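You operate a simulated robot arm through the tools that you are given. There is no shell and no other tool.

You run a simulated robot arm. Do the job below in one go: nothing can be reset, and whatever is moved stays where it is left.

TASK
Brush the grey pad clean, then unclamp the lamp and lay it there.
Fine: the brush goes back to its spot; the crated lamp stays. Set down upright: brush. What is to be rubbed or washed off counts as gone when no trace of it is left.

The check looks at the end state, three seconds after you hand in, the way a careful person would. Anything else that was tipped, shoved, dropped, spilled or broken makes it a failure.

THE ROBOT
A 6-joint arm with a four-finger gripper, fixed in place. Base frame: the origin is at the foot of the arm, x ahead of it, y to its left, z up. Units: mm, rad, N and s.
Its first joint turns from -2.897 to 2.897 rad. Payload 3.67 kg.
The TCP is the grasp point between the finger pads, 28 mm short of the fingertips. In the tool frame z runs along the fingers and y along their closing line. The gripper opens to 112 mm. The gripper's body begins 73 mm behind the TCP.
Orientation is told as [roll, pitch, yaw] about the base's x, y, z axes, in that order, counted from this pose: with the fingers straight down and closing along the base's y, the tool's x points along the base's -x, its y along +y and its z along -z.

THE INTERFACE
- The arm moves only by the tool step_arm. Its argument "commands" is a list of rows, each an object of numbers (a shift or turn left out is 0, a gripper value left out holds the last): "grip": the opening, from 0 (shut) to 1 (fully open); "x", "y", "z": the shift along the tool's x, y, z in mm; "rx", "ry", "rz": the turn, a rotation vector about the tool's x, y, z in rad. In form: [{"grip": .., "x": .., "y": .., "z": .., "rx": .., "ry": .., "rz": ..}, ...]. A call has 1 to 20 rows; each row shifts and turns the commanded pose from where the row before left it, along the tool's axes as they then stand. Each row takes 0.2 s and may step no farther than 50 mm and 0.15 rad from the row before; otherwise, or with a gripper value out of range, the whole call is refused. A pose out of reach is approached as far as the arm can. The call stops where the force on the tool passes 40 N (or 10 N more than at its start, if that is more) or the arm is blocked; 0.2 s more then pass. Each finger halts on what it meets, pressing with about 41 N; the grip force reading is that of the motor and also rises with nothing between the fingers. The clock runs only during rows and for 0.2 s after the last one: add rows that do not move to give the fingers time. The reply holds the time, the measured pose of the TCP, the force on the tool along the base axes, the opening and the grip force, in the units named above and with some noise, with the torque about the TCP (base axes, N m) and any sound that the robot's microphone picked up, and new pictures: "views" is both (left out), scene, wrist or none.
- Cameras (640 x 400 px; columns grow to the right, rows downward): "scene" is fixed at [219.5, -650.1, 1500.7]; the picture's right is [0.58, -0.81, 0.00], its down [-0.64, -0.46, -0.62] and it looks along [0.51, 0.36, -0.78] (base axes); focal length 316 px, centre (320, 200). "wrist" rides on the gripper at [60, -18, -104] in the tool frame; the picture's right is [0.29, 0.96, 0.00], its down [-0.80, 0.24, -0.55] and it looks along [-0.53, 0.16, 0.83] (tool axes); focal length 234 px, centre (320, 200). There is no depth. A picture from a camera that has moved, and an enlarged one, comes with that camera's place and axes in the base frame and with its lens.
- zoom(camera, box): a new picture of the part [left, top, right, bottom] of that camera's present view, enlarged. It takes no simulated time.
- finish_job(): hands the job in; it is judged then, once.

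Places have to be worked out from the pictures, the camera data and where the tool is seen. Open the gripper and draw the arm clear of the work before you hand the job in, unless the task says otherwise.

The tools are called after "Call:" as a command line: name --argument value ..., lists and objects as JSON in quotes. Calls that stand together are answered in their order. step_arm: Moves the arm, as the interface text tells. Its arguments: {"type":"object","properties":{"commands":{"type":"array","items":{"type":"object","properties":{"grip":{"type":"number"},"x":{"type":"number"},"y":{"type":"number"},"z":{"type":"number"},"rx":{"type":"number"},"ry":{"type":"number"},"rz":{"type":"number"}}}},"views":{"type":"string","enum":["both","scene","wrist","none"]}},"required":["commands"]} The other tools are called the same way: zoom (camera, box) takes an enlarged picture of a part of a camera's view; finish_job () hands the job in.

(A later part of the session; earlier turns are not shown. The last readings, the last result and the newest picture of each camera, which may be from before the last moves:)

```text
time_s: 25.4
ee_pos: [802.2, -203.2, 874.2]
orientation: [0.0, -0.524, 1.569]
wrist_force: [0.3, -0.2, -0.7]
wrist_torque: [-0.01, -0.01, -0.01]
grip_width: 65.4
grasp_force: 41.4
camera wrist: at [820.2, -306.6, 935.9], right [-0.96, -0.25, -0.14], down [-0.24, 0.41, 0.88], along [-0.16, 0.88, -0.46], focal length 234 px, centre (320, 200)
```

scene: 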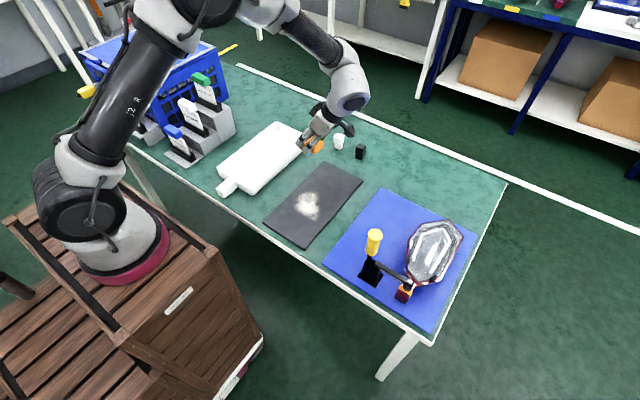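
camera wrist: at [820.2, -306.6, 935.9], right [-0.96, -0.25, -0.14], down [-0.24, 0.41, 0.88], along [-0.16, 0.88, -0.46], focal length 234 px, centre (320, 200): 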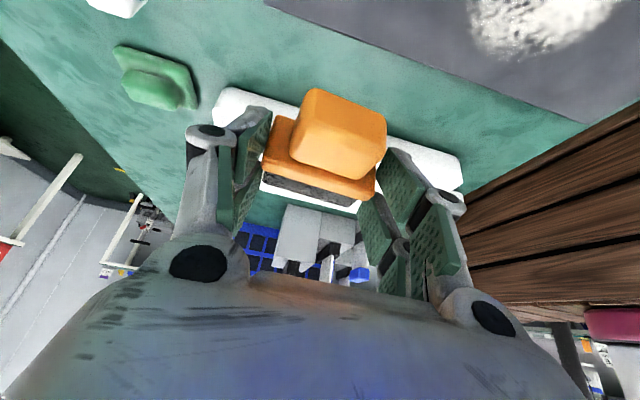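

Brush still firmly held. Now the 90° rotation in the air.

Call:
step_arm --commands '[{"ry": 0.1428}, {"ry": 0.1428}, {"ry": 0.1428}, {"ry": 0.1428}, {"ry": 0.1428}, {"ry": 0.1428}, {"ry": 0.1428}, {"ry": 0.1428}, {"ry": 0.1428}, {"ry": 0.1428}, {"ry": 0.1428}, {}, {}]'

Call:
zoom --camera "scene" --box '[260, 80, 360, 180]'

```text
time_s: 28.2
ee_pos: [802.6, -202.3, 875.1]
orientation: [0.0, 1.048, 1.572]
wrist_force: [0.3, 0.7, -0.2]
wrist_torque: [0.04, -0.01, 0.0]
grip_width: 65.3
grasp_force: 41.4
camera wrist: at [821.2, -141.6, 980.3], right [-0.96, -0.14, 0.25], down [-0.24, 0.88, -0.41], along [-0.16, -0.46, -0.88], focal length 234 px, centre (320, 200)
```

scene: 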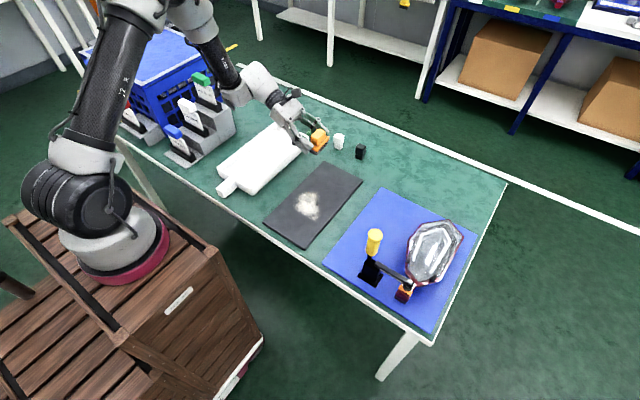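
wrist: 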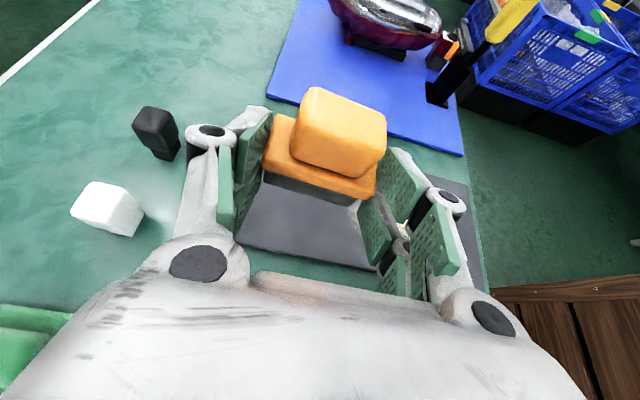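

```text
4.00 times, centred on (310, 130) of scene
camera zoom: at [219.5, -650.1, 1500.7], right [0.58, -0.81, 0.0], down [-0.64, -0.46, -0.62], along [0.51, 0.36, -0.78], focal length 1265 px, centre (360, 480)
```

zoom: 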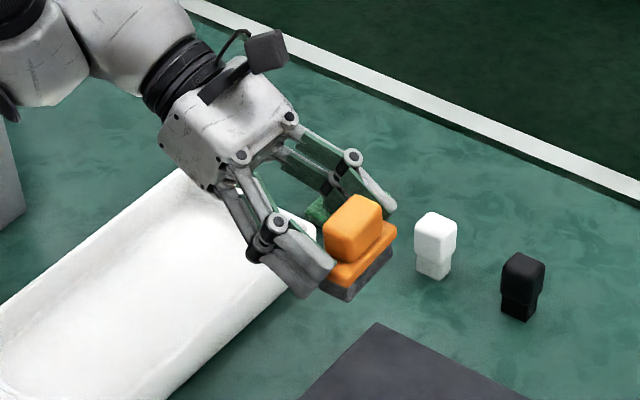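

Excellent: the brush is now upright in the grip. I'll lower toward the clean far end of the pad, stopping ~15 mm above it to check.

Call:
step_arm --commands '[{"x": -16.65, "z": 21.2}, {"x": -21.65, "z": 12.5}, {"x": -21.65, "z": 12.5}, {"x": -21.65, "z": 12.5}, {}, {}]'

Call:
zoom --camera "scene" --box '[280, 120, 360, 200]'

Call:
zoom --camera "wrist" --box '[200, 60, 460, 280]'

```text
time_s: 29.6
ee_pos: [803.3, -211.3, 775.3]
orientation: [-0.001, 1.046, 1.573]
wrist_force: [-0.4, 0.1, -1.8]
wrist_torque: [0.0, -0.02, 0.04]
grip_width: 65.2
grasp_force: 41.3
camera wrist: at [821.1, -151.7, 880.0], right [-0.96, -0.14, 0.25], down [-0.24, 0.88, -0.41], along [-0.16, -0.46, -0.88], focal length 234 px, centre (320, 200)
```

scene: 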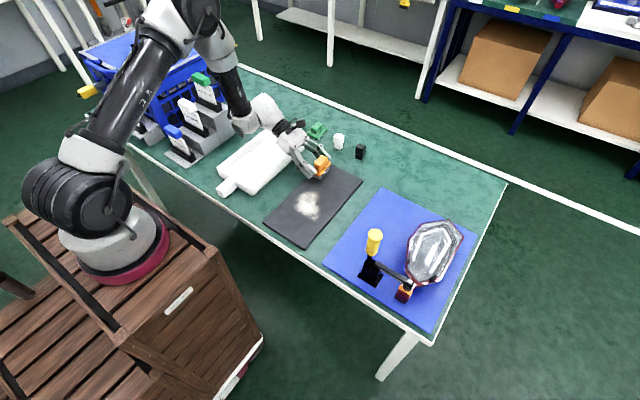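
wrist: 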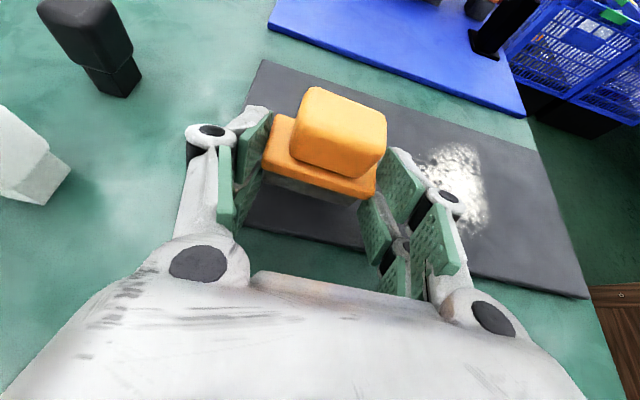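

```text
5.00 times, centred on (320, 160) of scene
camera zoom: at [219.5, -650.1, 1500.7], right [0.58, -0.81, 0.0], down [-0.64, -0.46, -0.62], along [0.51, 0.36, -0.78], focal length 1581 px, centre (320, 400)
```

zoom: 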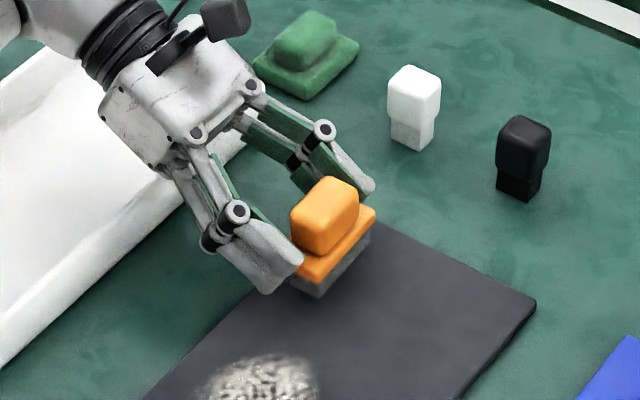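

```text
1.82 times, centred on (330, 170) of wrist
camera zoom: at [821.1, -151.7, 880.0], right [-0.96, -0.14, 0.25], down [-0.24, 0.88, -0.41], along [-0.16, -0.46, -0.88], focal length 426 px, centre (302, 254)
```

zoom: 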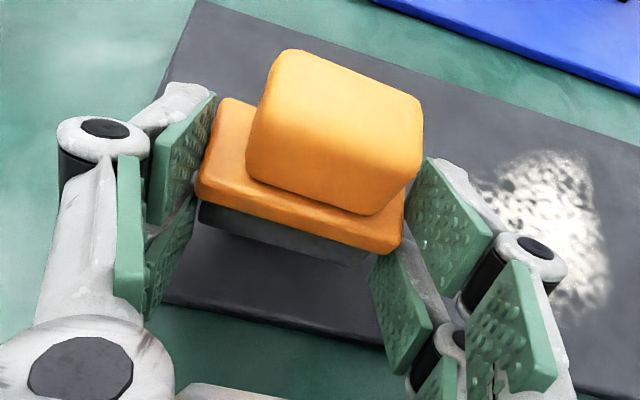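

About 18 mm to go by my estimate. I'll continue down 8 mm, then in smaller steps watching force.

Call:
step_arm --commands '[{"x": -1.73, "z": 1}, {"x": -1.73, "z": 1}, {"x": -1.73, "z": 1}, {"x": -1.73, "z": 1}, {}]' --views "none"

Call:
step_arm --commands '[{"x": -0.866, "z": 0.5}, {"x": -0.866, "z": 0.5}, {}]' --views "none"

Call:
step_arm --commands '[{"x": -0.866, "z": 0.5}, {"x": -0.866, "z": 0.5}, {}]' --views "none"

Call:
zoom --camera "scene" --box '[290, 140, 350, 190]'

```text
time_s: 30.8
ee_pos: [803.9, -212.9, 767.2]
orientation: [-0.001, 1.046, 1.569]
wrist_force: [-0.1, 0.5, -0.4]
wrist_torque: [-0.01, 0.01, 0.0]
grip_width: 65.6
grasp_force: 40.6
```

```text
time_s: 31.6
ee_pos: [802.5, -213.2, 765.9]
orientation: [-0.002, 1.048, 1.572]
wrist_force: [-0.1, 0.5, -0.4]
wrist_torque: [0.01, -0.04, 0.0]
grip_width: 65.4
grasp_force: 41.2
```

```text
time_s: 32.4
ee_pos: [804.0, -211.2, 763.7]
orientation: [-0.001, 1.047, 1.572]
wrist_force: [1.1, 0.8, 0.0]
wrist_torque: [0.03, -0.04, -0.02]
grip_width: 65.3
grasp_force: 40.9
```

```text
8.00 times, centred on (320, 165) of scene
camera zoom: at [219.5, -650.1, 1500.7], right [0.58, -0.81, 0.0], down [-0.64, -0.46, -0.62], along [0.51, 0.36, -0.78], focal length 2530 px, centre (320, 480)
```

zoom: 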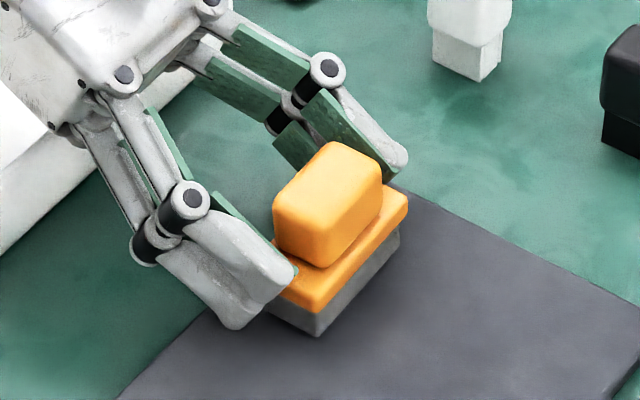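

No contact yet at TCP z≈764. Continuing down in 1 mm steps.

Call:
step_arm --commands '[{"x": -0.866, "z": 0.5}, {"x": -0.866, "z": 0.5}, {}]' --views "none"

Call:
step_arm --commands '[{"x": -0.866, "z": 0.5}, {"x": -0.866, "z": 0.5}, {}]' --views "none"

Call:
step_arm --commands '[{"x": -0.866, "z": 0.5}, {"x": -0.866, "z": 0.5}, {}]' --views "none"

Call:
zoom --camera "scene" --box '[290, 140, 350, 190]'

```text
time_s: 33.2
ee_pos: [803.3, -211.9, 765.0]
orientation: [-0.002, 1.049, 1.567]
wrist_force: [0.1, 0.6, 28.4]
wrist_torque: [-0.23, 0.74, -0.13]
grip_width: 65.2
grasp_force: 40.9
```

```text
time_s: 33.6
ee_pos: [803.9, -211.9, 763.8]
orientation: [-0.005, 1.053, 1.569]
wrist_force: [-5.9, 1.2, 13.9]
wrist_torque: [-0.04, 0.69, -0.1]
grip_width: 65.2
grasp_force: 40.9
stopped in row 2: the force on the tool passed its limit at 43 N (the readings are from after the stop); the commanded pose is now the measured one
```

```text
time_s: 34.2
ee_pos: [803.4, -210.7, 764.1]
orientation: [-0.005, 1.056, 1.566]
wrist_force: [-7.4, 3.2, 16.6]
wrist_torque: [-0.02, 0.9, -0.17]
grip_width: 65.1
grasp_force: 41.2
stopped in row 3: the force on the tool passed its limit at 43 N (the readings are from after the stop); the commanded pose is now the measured one
```

```text
8.00 times, centred on (320, 165) of scene
camera zoom: at [219.5, -650.1, 1500.7], right [0.58, -0.81, 0.0], down [-0.64, -0.46, -0.62], along [0.51, 0.36, -0.78], focal length 2530 px, centre (320, 480)
```

zoom: 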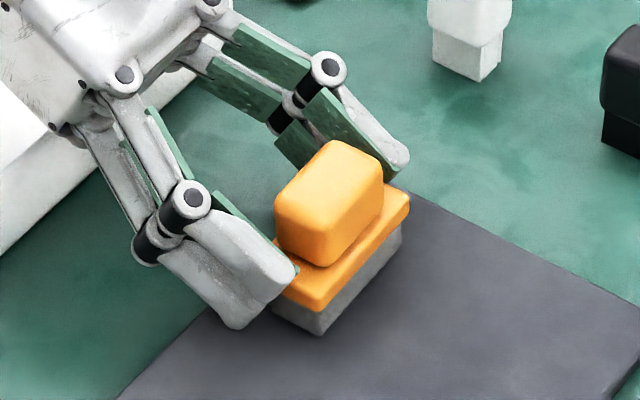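

The contact force acts at about 38 mm toward −x of the TCP, so the wide finger prong is touching the pad, not the bristles. I'll back off and tilt to −45°. Then the brush's bottom edge comes down first, and it can rock the last bit upright on release.

Call:
step_arm --commands '[{"x": 2.6, "z": -1.5}, {"x": 2.6, "z": -1.5}, {"ry": -0.1309}, {"ry": -0.1309}, {}, {}]'

Call:
zoom --camera "scene" --box '[290, 140, 350, 190]'

```text
time_s: 35.6
ee_pos: [804.2, -211.8, 768.9]
orientation: [-0.005, 0.794, 1.568]
wrist_force: [3.9, -2.9, 16.1]
wrist_torque: [-0.61, 0.32, 0.22]
grip_width: 65.2
grasp_force: 40.6
camera wrist: at [822.3, -179.5, 885.9], right [-0.96, -0.2, 0.2], down [-0.24, 0.95, -0.18], along [-0.16, -0.22, -0.96], focal length 234 px, centre (320, 200)
```

scene: 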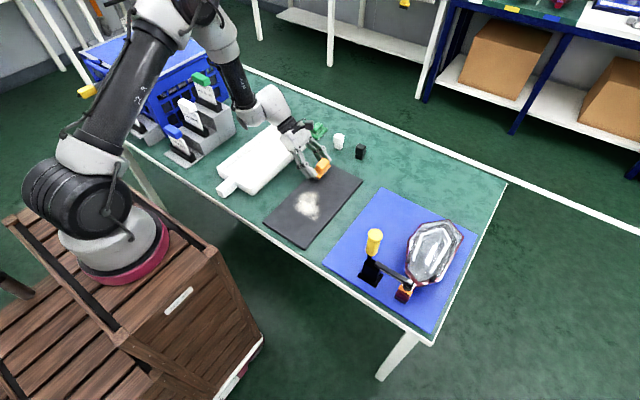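
wrist: 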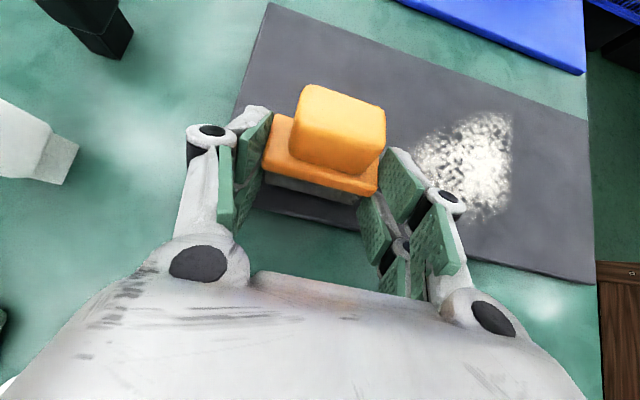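

```text
8.00 times, centred on (320, 165) of scene
camera zoom: at [219.5, -650.1, 1500.7], right [0.58, -0.81, 0.0], down [-0.64, -0.46, -0.62], along [0.51, 0.36, -0.78], focal length 2530 px, centre (320, 480)
```

zoom: 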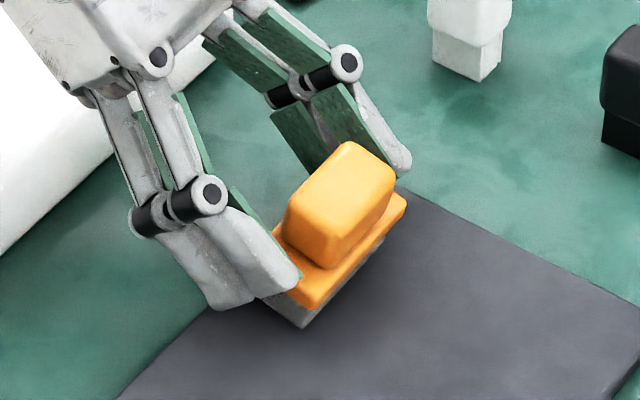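

Now the contact (y≈−31 mm from the TCP) is the brush's own bottom edge. I'll rotate a little nearer upright (−52°) so the lean is only ~8°, then lower gently until light contact.

Call:
step_arm --commands '[{"ry": 0.122}, {}, {"x": -1.58, "z": 1.23}, {}]' --views "none"

Call:
step_arm --commands '[{"x": -0.4, "z": 0.31}, {"x": -0.4, "z": 0.31}, {}]' --views "none"

```text
time_s: 36.6
ee_pos: [805.1, -211.0, 766.8]
orientation: [-0.003, 0.915, 1.568]
wrist_force: [-0.7, 0.2, 0.5]
wrist_torque: [0.01, 0.02, 0.0]
grip_width: 65.0
grasp_force: 40.7
```

```text
time_s: 37.5
ee_pos: [804.7, -211.6, 766.0]
orientation: [-0.004, 0.914, 1.57]
wrist_force: [0.7, 0.2, 3.9]
wrist_torque: [-0.16, 0.08, 0.02]
grip_width: 65.1
grasp_force: 40.7
```

Light contact (≈4 N) on the brush edge. Releasing gently.

Call:
step_arm --commands '[{"grip": 0.6}, {"grip": 0.64}, {"grip": 0.714}, {}, {}]'

Call:
zoom --camera "scene" --box '[290, 140, 350, 190]'

Call:
zoom --camera "wrist" --box '[200, 60, 460, 280]'

```text
time_s: 38.6
ee_pos: [805.1, -211.5, 765.7]
orientation: [-0.004, 0.915, 1.567]
wrist_force: [0.3, -0.2, 0.3]
wrist_torque: [-0.03, 0.01, -0.02]
grip_width: 80.1
grasp_force: 0.0
camera wrist: at [822.4, -166.2, 877.1], right [-0.96, -0.18, 0.23], down [-0.24, 0.93, -0.29], along [-0.16, -0.34, -0.93], focal length 234 px, centre (320, 200)
```

scene: 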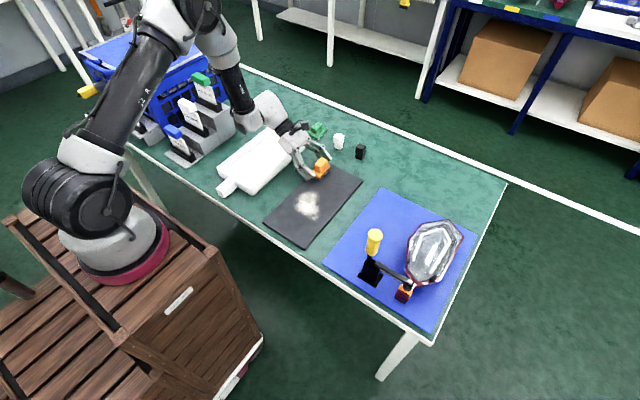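
wrist: 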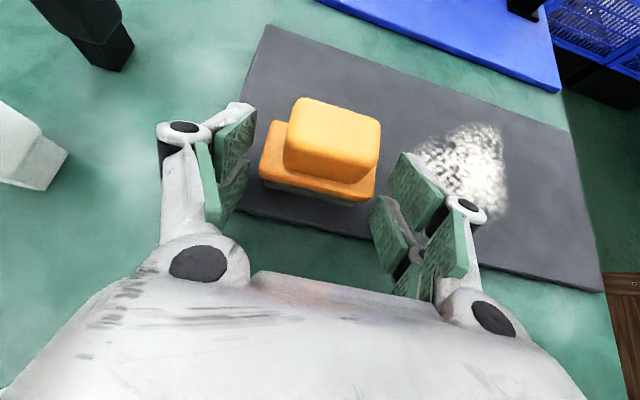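

```text
8.00 times, centred on (320, 165) of scene
camera zoom: at [219.5, -650.1, 1500.7], right [0.58, -0.81, 0.0], down [-0.64, -0.46, -0.62], along [0.51, 0.36, -0.78], focal length 2530 px, centre (320, 480)
```

zoom: 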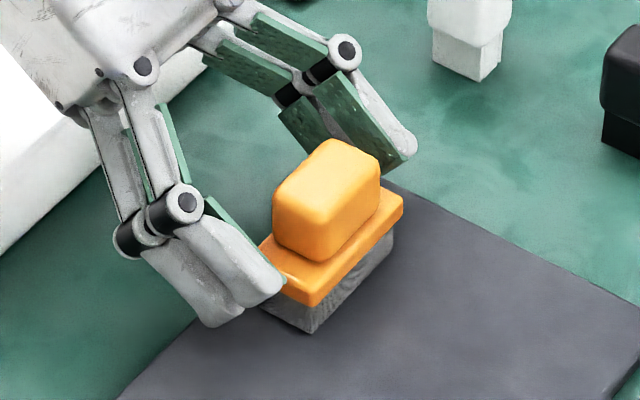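

```text
1.82 times, centred on (330, 170) of wrist
camera zoom: at [822.4, -166.2, 877.1], right [-0.96, -0.18, 0.23], down [-0.24, 0.93, -0.29], along [-0.16, -0.34, -0.93], focal length 426 px, centre (302, 254)
```

zoom: 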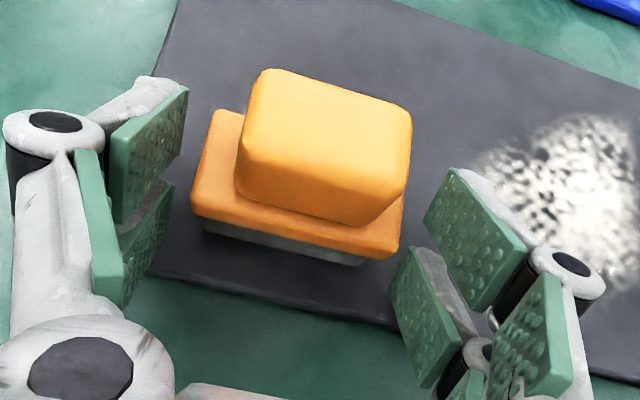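

The brush now stands upright on the clean part of the pad. I'll retreat along the tool axis and return the tool to straight down with fingers closing along y.

Call:
step_arm --commands '[{"z": -15}, {"z": -25}, {"z": -30}, {"z": -30}, {"z": -30}, {"z": -30}, {"ry": -0.131}, {"ry": -0.131}, {"ry": -0.131}, {"ry": -0.131}, {"ry": -0.131}, {"ry": -0.131}, {"ry": -0.129}, {}]' --views "none"

Call:
step_arm --commands '[{"grip": 1, "rz": 0.1428}, {"rz": 0.1428}, {"rz": 0.1428}, {"rz": 0.1428}, {"rz": 0.1428}, {"rz": 0.1428}, {"rz": 0.1428}, {"rz": 0.1428}, {"rz": 0.1428}, {"rz": 0.1428}, {"rz": 0.1428}, {}, {}]'

```text
time_s: 41.6
ee_pos: [804.5, -85.7, 863.8]
orientation: [-0.003, -0.002, 1.571]
wrist_force: [-0.2, 0.2, 0.9]
wrist_torque: [0.02, -0.01, -0.02]
grip_width: 80.2
grasp_force: 0.1
```

```text
time_s: 44.5
ee_pos: [804.2, -85.6, 864.2]
orientation: [0.001, -0.001, 0.001]
wrist_force: [-0.8, -0.3, 0.2]
wrist_torque: [0.01, 0.0, 0.01]
grip_width: 111.8
grasp_force: 0.1
camera wrist: at [744.7, -103.9, 967.7], right [-0.29, 0.96, 0.0], down [0.8, 0.24, 0.56], along [0.53, 0.16, -0.83], focal length 234 px, centre (320, 200)
```

scene: 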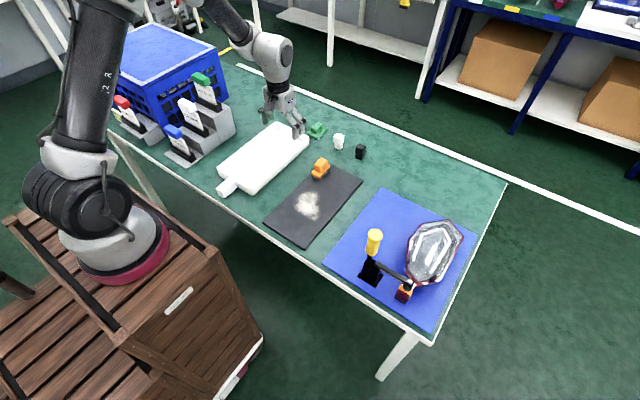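
wrist: 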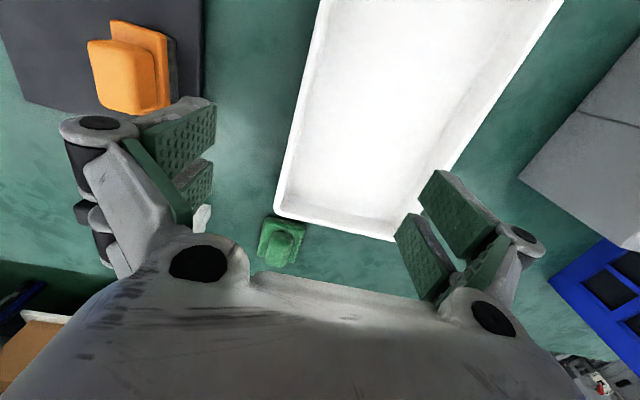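

The tool is straight down again. I'll move over the brush (about (805, −233)) and look.

Call:
step_arm --commands '[{"y": -37}, {"y": -37}, {"y": -37}, {"y": -36}, {}, {}]' --views "wrist"

Call:
zoom --camera "wrist" --box '[240, 70, 400, 190]'

```text
time_s: 45.9
ee_pos: [804.9, -231.8, 864.3]
orientation: [0.003, -0.001, 0.001]
wrist_force: [-0.2, 0.0, -0.2]
wrist_torque: [0.02, 0.0, 0.0]
grip_width: 112.1
grasp_force: 0.0
camera wrist: at [745.2, -250.1, 968.6], right [-0.29, 0.96, 0.0], down [0.8, 0.24, 0.56], along [0.53, 0.16, -0.83], focal length 234 px, centre (320, 200)
```

wrist: 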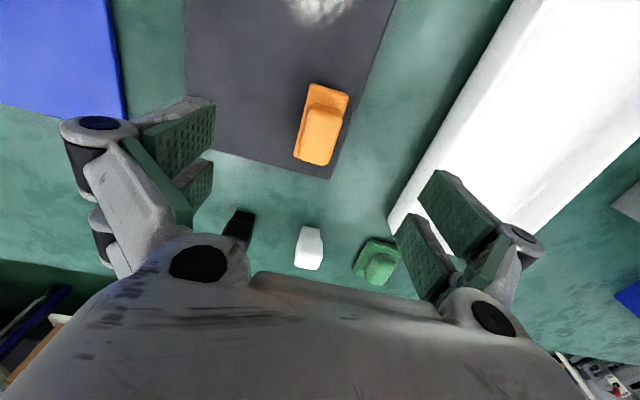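

```text
3.33 times, centred on (320, 130) of wrist
camera zoom: at [745.2, -250.1, 968.6], right [-0.29, 0.96, 0.0], down [0.8, 0.24, 0.56], along [0.53, 0.16, -0.83], focal length 781 px, centre (320, 433)
```

zoom: 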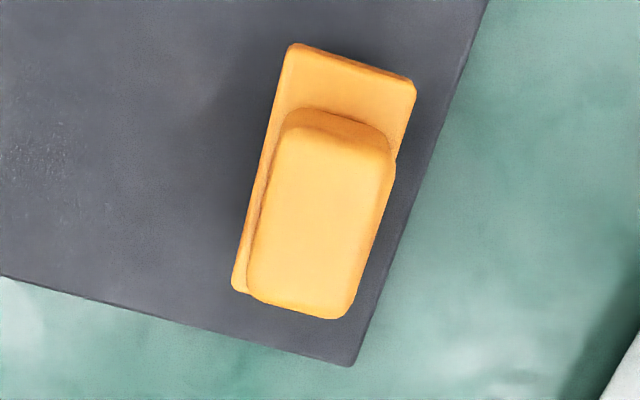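

The brush is square to the axes, centred at (805, −233). I'll descend so the fingertips straddle the plate sides, tips ~10 mm above the pad, and grip the 32 mm plate width.

Call:
step_arm --commands '[{"y": -1, "z": 30}, {"z": 30}, {"z": 25}, {"z": 8}, {"z": 5}, {}, {}]'

Call:
zoom --camera "scene" --box '[285, 135, 355, 190]'

```text
time_s: 47.5
ee_pos: [803.6, -233.4, 764.7]
orientation: [0.001, -0.001, 0.0]
wrist_force: [0.4, 0.0, 0.1]
wrist_torque: [-0.02, 0.01, 0.03]
grip_width: 112.0
grasp_force: 0.1
camera wrist: at [743.9, -251.5, 870.1], right [-0.29, 0.96, 0.0], down [0.8, 0.24, 0.56], along [0.53, 0.16, -0.83], focal length 234 px, centre (320, 200)
```

scene: 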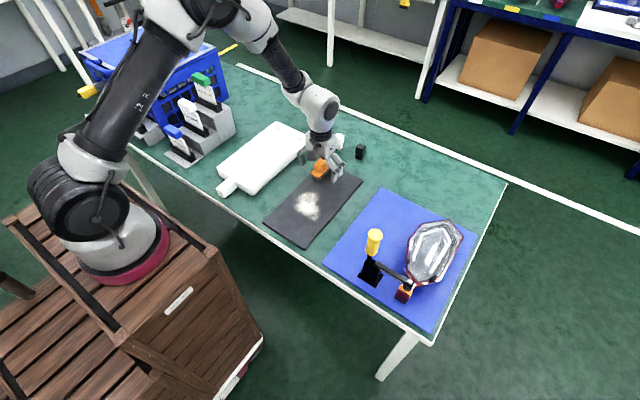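
wrist: 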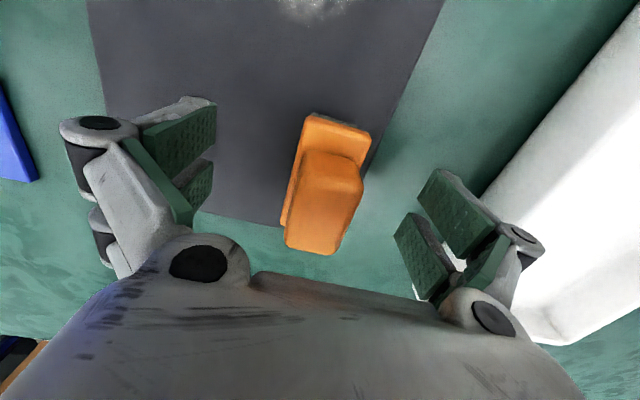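

```text
7.27 times, centred on (320, 162) of scene
camera zoom: at [219.5, -650.1, 1500.7], right [0.58, -0.81, 0.0], down [-0.64, -0.46, -0.62], along [0.51, 0.36, -0.78], focal length 2300 px, centre (320, 473)
```

zoom: 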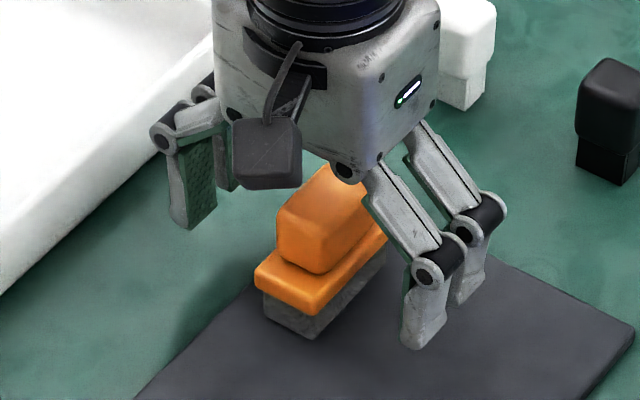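

The fingers straddle the plate correctly. Closing.

Call:
step_arm --commands '[{"grip": 0.4}, {"grip": 0}, {}, {}]' --views "none"

Call:
step_arm --commands '[{"z": -2}, {"z": -2}, {"z": -3}, {"z": -4}, {"z": -5}, {"z": -6}, {}, {}]'

Call:
zoom --camera "scene" --box '[285, 135, 355, 190]'

```text
time_s: 48.5
ee_pos: [803.8, -232.4, 766.4]
orientation: [0.002, -0.003, 0.001]
wrist_force: [0.6, 0.6, 0.5]
wrist_torque: [-0.01, -0.03, 0.0]
grip_width: 32.6
grasp_force: 41.2
```

```text
time_s: 50.2
ee_pos: [805.7, -232.9, 786.8]
orientation: [0.001, -0.001, 0.001]
wrist_force: [0.6, -0.1, -0.4]
wrist_torque: [0.01, -0.02, 0.02]
grip_width: 32.4
grasp_force: 41.8
camera wrist: at [744.5, -251.8, 892.0], right [-0.29, 0.96, 0.0], down [0.8, 0.24, 0.56], along [0.53, 0.16, -0.83], focal length 234 px, centre (320, 200)
```

scene: 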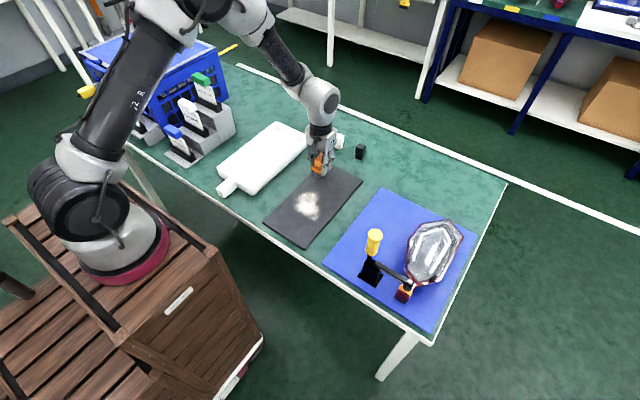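
wrist: 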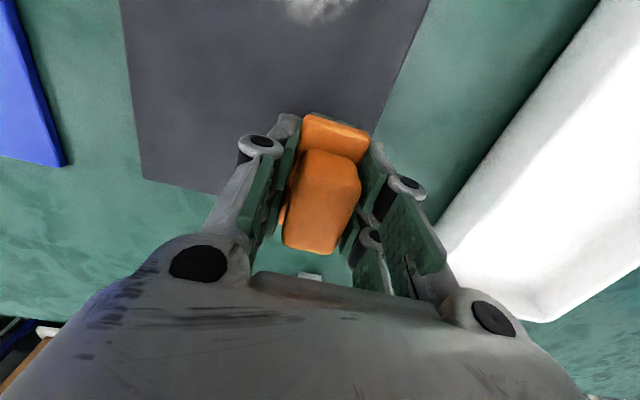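

```text
7.27 times, centred on (320, 162) of scene
camera zoom: at [219.5, -650.1, 1500.7], right [0.58, -0.81, 0.0], down [-0.64, -0.46, -0.62], along [0.51, 0.36, -0.78], focal length 2300 px, centre (320, 473)
```

zoom: 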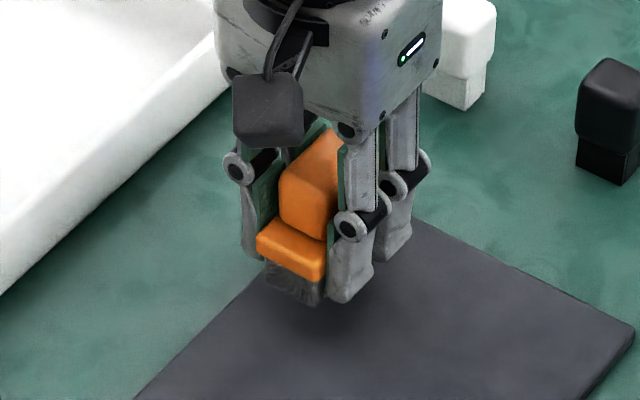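

Firm grip (32.4 mm, 41 N) on the plate with the brush lifted clear. I'll rise and move so the wrist camera can see the whole powder patch.

Call:
step_arm --commands '[{"z": -20}, {"z": -25}, {"z": -20, "x": 15, "y": 5}, {"x": 20, "y": 10}, {"x": 15, "y": 10}, {}, {}]' --views "wrist"

Call:
zoom --camera "wrist" --box '[120, 0, 420, 140]'

```text
time_s: 51.9
ee_pos: [755.3, -208.9, 851.7]
orientation: [0.002, -0.002, -0.001]
wrist_force: [0.1, 0.6, -0.3]
wrist_torque: [0.04, -0.02, 0.0]
grip_width: 32.3
grasp_force: 40.9
camera wrist: at [694.9, -226.6, 956.0], right [-0.29, 0.96, 0.0], down [0.8, 0.24, 0.56], along [0.53, 0.16, -0.83], focal length 234 px, centre (320, 200)
```

wrist: 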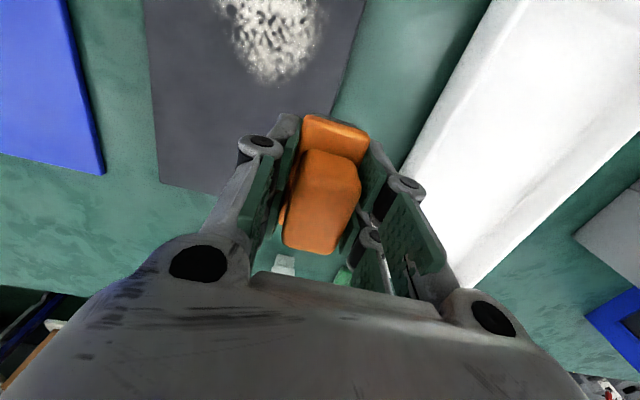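

```text
2.13 times, centred on (270, 70) of wrist
camera zoom: at [694.9, -226.6, 956.0], right [-0.29, 0.96, 0.0], down [0.8, 0.24, 0.56], along [0.53, 0.16, -0.83], focal length 500 px, centre (427, 477)
```

zoom: 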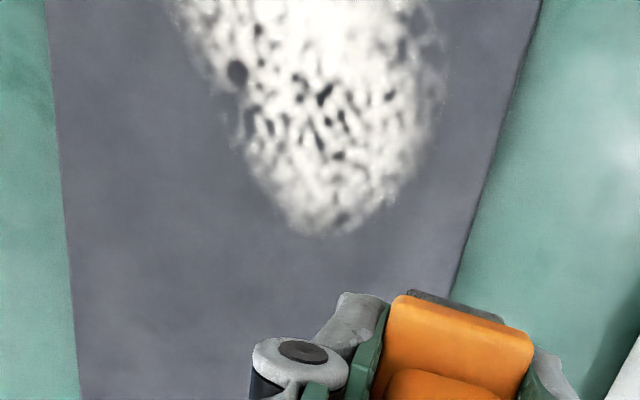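

The powder spans about x 648–738, y −330…−225. I'll position at x≈712 near the pad's +y edge and lower the bristles gently to contact.

Call:
step_arm --commands '[{"x": 21.5, "y": 1, "z": 20}, {"x": 21.5, "z": 25}, {"z": 25}, {"z": 10}, {}, {}]' --views "scene"

Call:
step_arm --commands '[{"z": 2}, {"z": 1}, {}]' --views "none"

Call:
step_arm --commands '[{"z": 0.7}, {"z": 0.7}, {}]' --views "none"

```text
time_s: 53.2
ee_pos: [712.7, -206.5, 770.7]
orientation: [0.002, -0.003, 0.0]
wrist_force: [0.3, 0.0, 0.0]
wrist_torque: [-0.04, 0.0, -0.03]
grip_width: 32.7
grasp_force: 40.7
```

scene: 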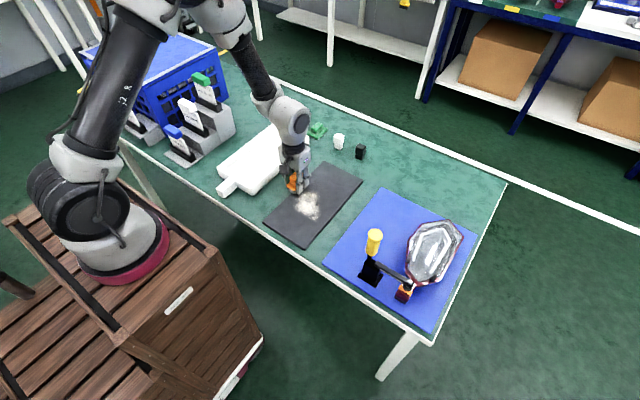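

```text
time_s: 54.0
ee_pos: [712.4, -206.7, 768.8]
orientation: [0.003, -0.003, 0.0]
wrist_force: [0.7, 0.3, -0.7]
wrist_torque: [-0.02, 0.02, -0.01]
grip_width: 32.7
grasp_force: 41.5
```

```text
time_s: 54.9
ee_pos: [710.9, -206.0, 766.1]
orientation: [0.001, -0.001, -0.001]
wrist_force: [0.0, 0.6, -0.1]
wrist_torque: [0.02, 0.03, 0.0]
grip_width: 32.7
grasp_force: 40.6
```

No contact yet; by bookkeeping I'm ~2.6 mm above the resting height. Continuing in small steps.

Call:
step_arm --commands '[{"z": 1}, {"z": 1}, {}]' --views "none"

Call:
step_arm --commands '[{"z": 0.5}, {"z": 0.3}, {}]' --views "none"

```text
time_s: 55.6
ee_pos: [710.5, -206.4, 766.6]
orientation: [0.0, -0.002, 0.0]
wrist_force: [-0.7, 0.5, -0.7]
wrist_torque: [-0.01, -0.01, 0.01]
grip_width: 32.7
grasp_force: 41.4
```

```text
time_s: 56.5
ee_pos: [711.0, -206.8, 764.2]
orientation: [0.002, -0.004, 0.001]
wrist_force: [-1.5, 0.3, 12.1]
wrist_torque: [-0.09, 0.14, -0.05]
grip_width: 32.5
grasp_force: 41.2
```

Contact at about 12 N. Now the first stroke, across the powder toward −y at steady pressure.

Call:
step_arm --commands '[{"z": -0.1, "y": -8}, {"y": -10}, {"y": -10}, {"y": -10}, {"y": -10}, {"y": -10}, {"y": -10}, {"y": -10}, {"y": -10}, {"y": -10}, {"y": -10}, {"y": -10}, {"y": -10}, {}]'

Call:
zoom --camera "scene" --box '[255, 150, 375, 255]'

```text
time_s: 59.5
ee_pos: [711.3, -333.9, 765.2]
orientation: [0.001, 0.0, -0.001]
wrist_force: [-0.9, 4.6, 11.3]
wrist_torque: [-0.02, 0.05, 0.02]
grip_width: 32.5
grasp_force: 40.3
camera wrist: at [651.2, -353.1, 869.8], right [-0.29, 0.96, 0.0], down [0.8, 0.24, 0.56], along [0.53, 0.16, -0.83], focal length 234 px, centre (320, 200)
```

scene: 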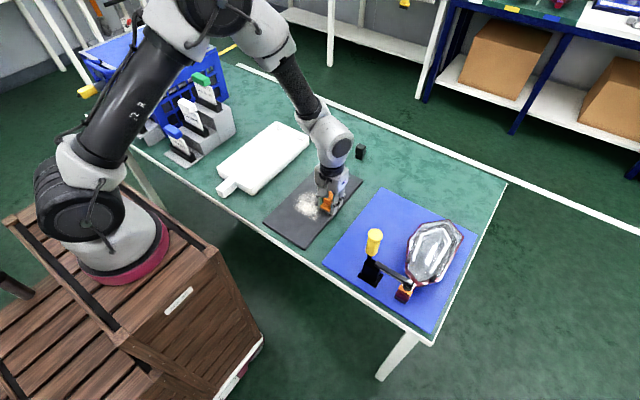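
wrist: 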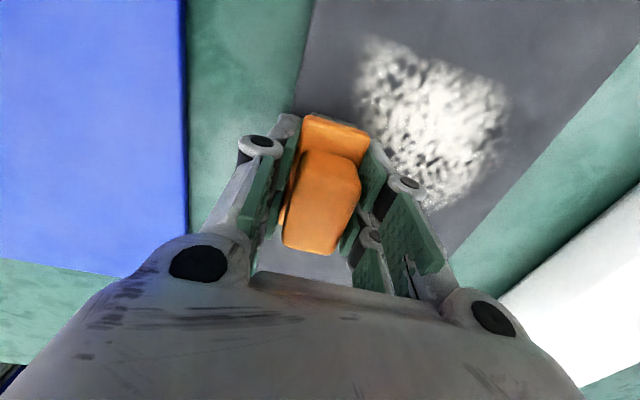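

```text
3.81 times, centred on (315, 202) of scene
camera zoom: at [219.5, -650.1, 1500.7], right [0.58, -0.81, 0.0], down [-0.64, -0.46, -0.62], along [0.51, 0.36, -0.78], focal length 1205 px, centre (339, 190)
```

zoom: 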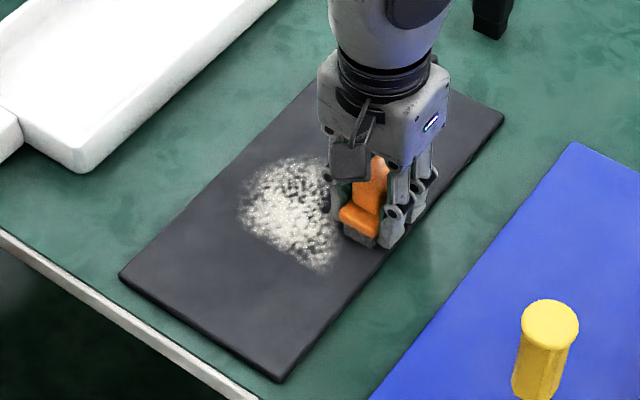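

The swept region has thinned but isn't clear, so repeated strokes are needed. I'll do a back-and-forth pair over the same band.

Call:
step_arm --commands '[{"y": 14}, {"y": 14}, {"y": 14}, {"y": 14}, {"y": 14}, {"y": 14}, {"y": 14}, {"y": 14}, {"y": 14}, {"y": -14}, {"y": -14}, {"y": -14}, {"y": -14}, {"y": -14}, {"y": -14}, {"y": -14}, {"y": -14}, {"y": -14}, {}]'

Call:
zoom --camera "scene" --box '[255, 150, 375, 255]'

Call:
zoom --camera "wrist" --box '[290, 0, 590, 240]'

```text
time_s: 61.3
ee_pos: [711.7, -224.0, 764.3]
orientation: [0.002, -0.006, 0.0]
wrist_force: [-4.2, -3.8, 13.9]
wrist_torque: [0.08, 0.11, 0.06]
grip_width: 32.7
grasp_force: 41.0
stopped in row 9: the force on the tool passed its limit at 42 N (the readings are from after the stop); the commanded pose is now the measured one
camera wrist: at [651.3, -242.5, 869.6], right [-0.29, 0.96, 0.0], down [0.8, 0.24, 0.56], along [0.53, 0.16, -0.83], focal length 234 px, centre (320, 200)
```

scene: 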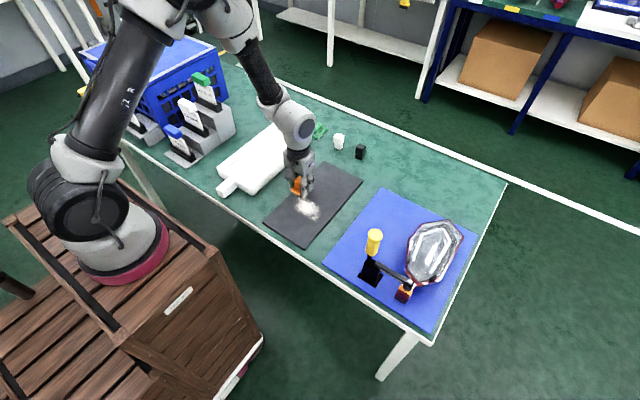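
wrist: 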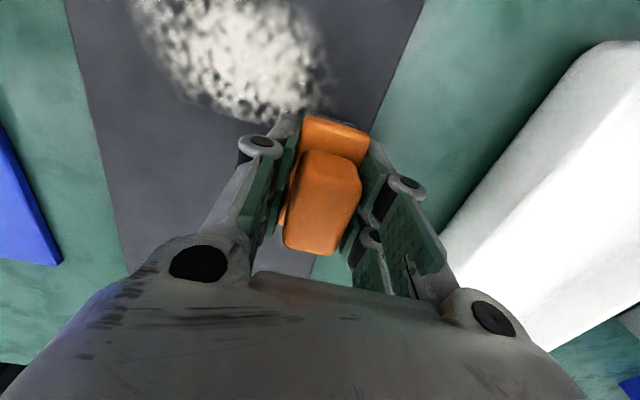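

```text
3.81 times, centred on (315, 202) of scene
camera zoom: at [219.5, -650.1, 1500.7], right [0.58, -0.81, 0.0], down [-0.64, -0.46, -0.62], along [0.51, 0.36, -0.78], focal length 1205 px, centre (339, 190)
```

zoom: 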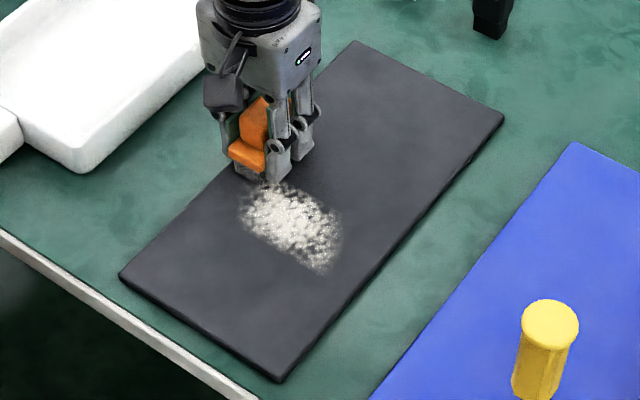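

```text
1.67 times, centred on (440, 120) of wrist
camera zoom: at [651.3, -242.5, 869.6], right [-0.29, 0.96, 0.0], down [0.8, 0.24, 0.56], along [0.53, 0.16, -0.83], focal length 390 px, centre (120, 333)
```

zoom: 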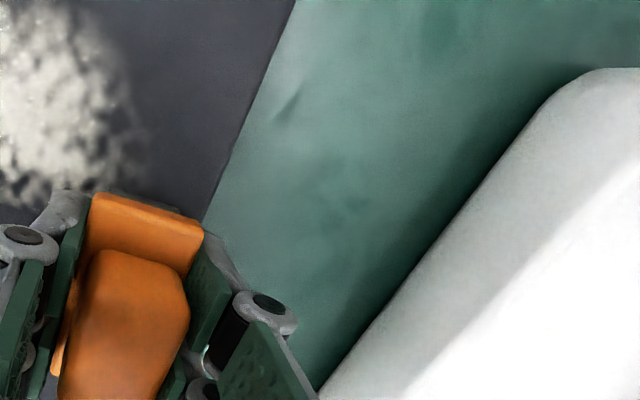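

The band x>685 is now clear, so passes do remove it. I'll lift slightly, shift to x≈668 for the remaining strip, and lower to light contact at the +y side.

Call:
step_arm --commands '[{"z": -4}, {"x": 15, "y": 6}, {"x": 15, "y": 6}, {"x": 13, "y": 5}, {"z": 2}, {}, {}]' --views "none"

Call:
step_arm --commands '[{"z": 0.5}, {"z": 0.5}, {}]' --views "none"

Call:
step_arm --commands '[{"z": 0.4}, {}]' --views "none"

```text
time_s: 62.9
ee_pos: [668.2, -207.0, 765.6]
orientation: [0.003, -0.001, -0.001]
wrist_force: [-0.1, -0.5, 0.5]
wrist_torque: [0.0, 0.01, 0.0]
grip_width: 32.5
grasp_force: 41.1
```

```text
time_s: 63.7
ee_pos: [669.8, -206.8, 765.6]
orientation: [0.003, -0.004, 0.0]
wrist_force: [-0.3, -0.7, 2.9]
wrist_torque: [0.0, -0.03, 0.0]
grip_width: 32.4
grasp_force: 40.6
```

```text
time_s: 64.3
ee_pos: [668.4, -207.3, 764.1]
orientation: [0.001, -0.003, -0.001]
wrist_force: [-0.8, -1.0, 9.5]
wrist_torque: [0.03, 0.03, -0.02]
grip_width: 32.7
grasp_force: 41.5
```

Contact at ~9.5 N. Stroking toward −y across the remaining strip.

Call:
step_arm --commands '[{"y": -10}, {"y": -10}, {"y": -10}, {"y": -10}, {"y": -10}, {"y": -10}, {"y": -10}, {"y": -10}, {"y": -10}, {"y": -10}, {"y": -10}, {"y": -10}, {"y": -10}, {}]' --views "scene"

Call:
zoom --camera "scene" --box '[255, 150, 375, 255]'

```text
time_s: 67.3
ee_pos: [667.6, -337.4, 766.2]
orientation: [0.001, -0.002, 0.0]
wrist_force: [0.1, 1.3, 2.1]
wrist_torque: [0.02, -0.03, 0.06]
grip_width: 32.7
grasp_force: 41.0
```

scene: 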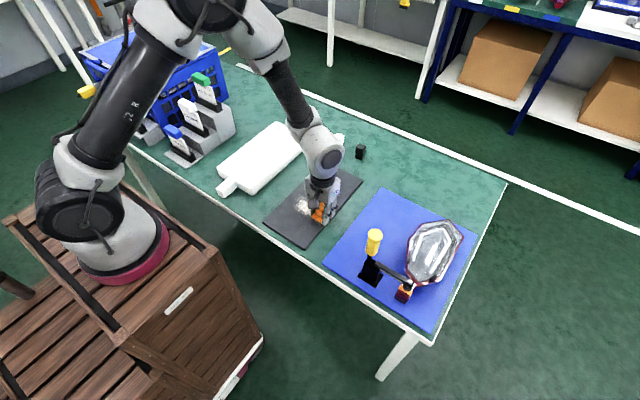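

```text
3.81 times, centred on (315, 202) of scene
camera zoom: at [219.5, -650.1, 1500.7], right [0.58, -0.81, 0.0], down [-0.64, -0.46, -0.62], along [0.51, 0.36, -0.78], focal length 1205 px, centre (339, 190)
```

zoom: 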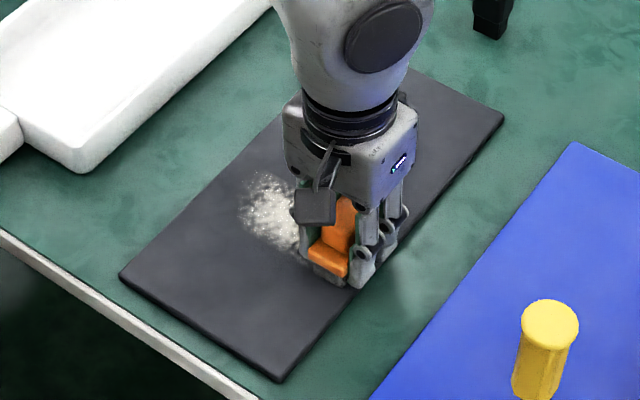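

Contact lightened to ~2 N at this end. Stroking back toward +y over the same band.

Call:
step_arm --commands '[{"z": 0.15, "y": 10}, {"y": 10}, {"y": 10}, {"y": 10}, {"y": 10}, {"y": 10}, {"y": 10}, {"y": 10}, {"y": 10}, {"y": 10}, {"y": 10}, {"y": 10}, {"y": 10}, {}]' --views "both"

Call:
zoom --camera "scene" --box '[255, 150, 375, 255]'

```text
time_s: 70.3
ee_pos: [667.5, -208.7, 765.3]
orientation: [0.001, -0.002, 0.002]
wrist_force: [0.2, -0.2, 3.0]
wrist_torque: [-0.01, -0.11, -0.03]
grip_width: 32.6
grasp_force: 41.0
camera wrist: at [607.8, -226.2, 869.5], right [-0.29, 0.96, 0.0], down [0.8, 0.24, 0.56], along [0.53, 0.16, -0.83], focal length 234 px, centre (320, 200)
```

scene: 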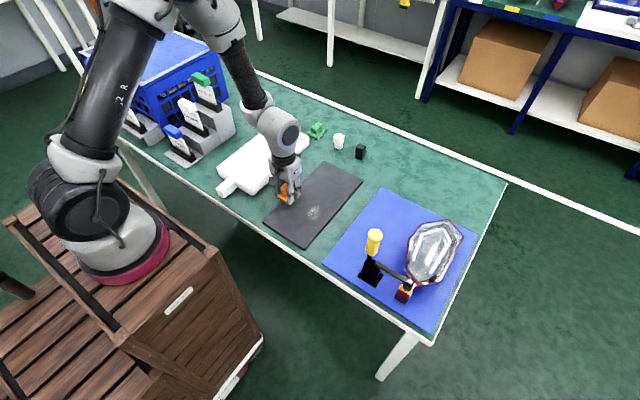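
wrist: 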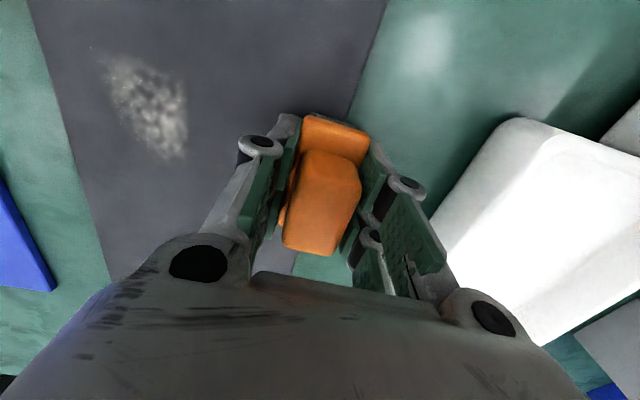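

```text
3.81 times, centred on (315, 202) of scene
camera zoom: at [219.5, -650.1, 1500.7], right [0.58, -0.81, 0.0], down [-0.64, -0.46, -0.62], along [0.51, 0.36, -0.78], focal length 1205 px, centre (339, 190)
```

zoom: 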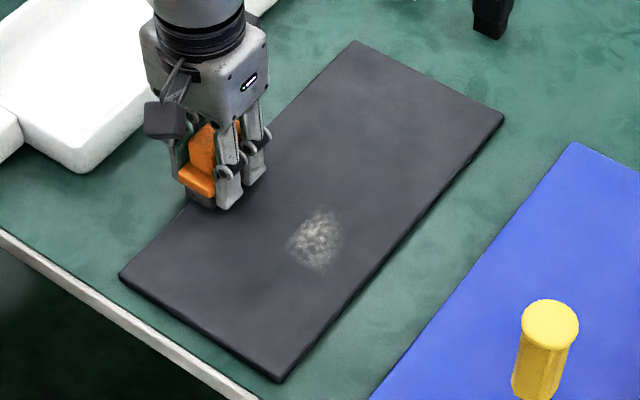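

Only a faint patch remains near (672, −307). I'll lift, move beside it, re-establish ~10 N, and scrub it back and forth.

Call:
step_arm --commands '[{"z": -3}, {"x": -2, "y": -22}, {"x": -2, "y": -22}, {"y": -22}, {"z": 2}, {"z": 0.6}, {}]' --views "none"

Call:
step_arm --commands '[{"z": 0.5}, {}]' --views "none"

Call:
step_arm --commands '[{"z": 0.3}, {}]' --views "none"

```text
time_s: 71.9
ee_pos: [671.8, -273.9, 763.6]
orientation: [0.004, 0.0, 0.0]
wrist_force: [-0.5, -0.8, 0.7]
wrist_torque: [0.02, 0.01, 0.0]
grip_width: 32.7
grasp_force: 40.7
```

```text
time_s: 72.5
ee_pos: [674.8, -275.5, 764.1]
orientation: [0.0, -0.004, -0.001]
wrist_force: [-0.5, 0.2, 5.7]
wrist_torque: [0.02, 0.06, 0.03]
grip_width: 32.6
grasp_force: 40.8
```

```text
time_s: 73.1
ee_pos: [673.5, -274.1, 764.4]
orientation: [0.003, -0.003, 0.0]
wrist_force: [-1.0, -2.8, 15.5]
wrist_torque: [-0.06, 0.13, 0.0]
grip_width: 32.6
grasp_force: 41.0
```

Contact ~15 N. Scrubbing −y then +y over the residue.

Call:
step_arm --commands '[{"y": -10}, {"y": -10}, {"y": -10}, {"y": -10}, {"y": -10}, {"y": -10}, {"y": -8}, {"y": 10, "z": 0.1}, {"y": 10}, {"y": 10}, {"y": 10}, {"y": 10}, {"y": 10}, {"y": 8}, {}]' --views "none"

Call:
zoom --camera "scene" --box '[255, 150, 375, 255]'

Call:
zoom --camera "wrist" --box '[50, 0, 350, 200]'

```text
time_s: 74.0
ee_pos: [673.5, -306.8, 765.5]
orientation: [0.002, -0.003, 0.0]
wrist_force: [-2.2, 12.7, 18.7]
wrist_torque: [0.18, 0.05, -0.02]
grip_width: 32.7
grasp_force: 41.0
stopped in row 4: the force on the tool passed its limit at 43 N (the readings are from after the stop); the commanded pose is now the measured one
```

```text
3.81 times, centred on (315, 202) of scene
camera zoom: at [219.5, -650.1, 1500.7], right [0.58, -0.81, 0.0], down [-0.64, -0.46, -0.62], along [0.51, 0.36, -0.78], focal length 1205 px, centre (339, 190)
```

zoom: 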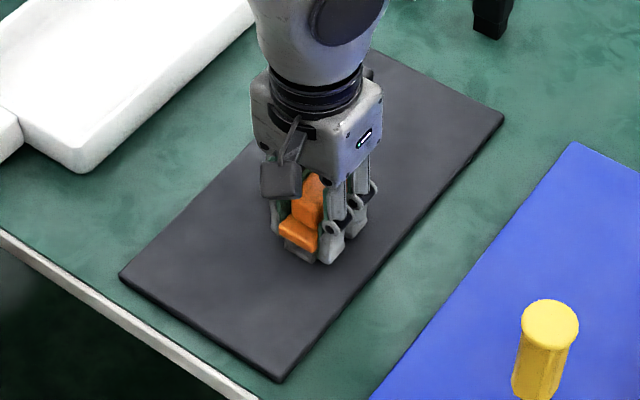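

```text
2.00 times, centred on (200, 100) of wrist
camera zoom: at [612.5, -323.7, 869.1], right [-0.29, 0.96, 0.0], down [0.8, 0.24, 0.56], along [0.53, 0.16, -0.83], focal length 468 px, centre (560, 400)
```

zoom: 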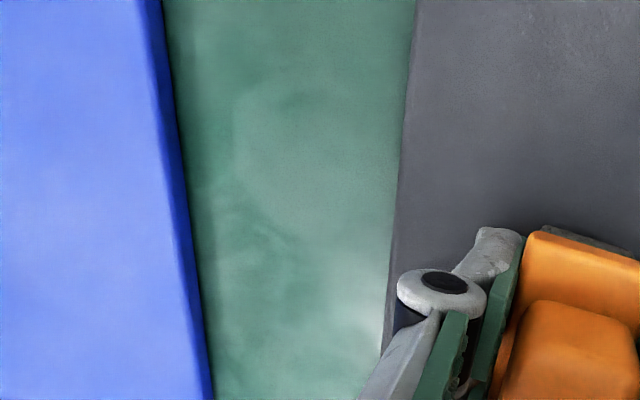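

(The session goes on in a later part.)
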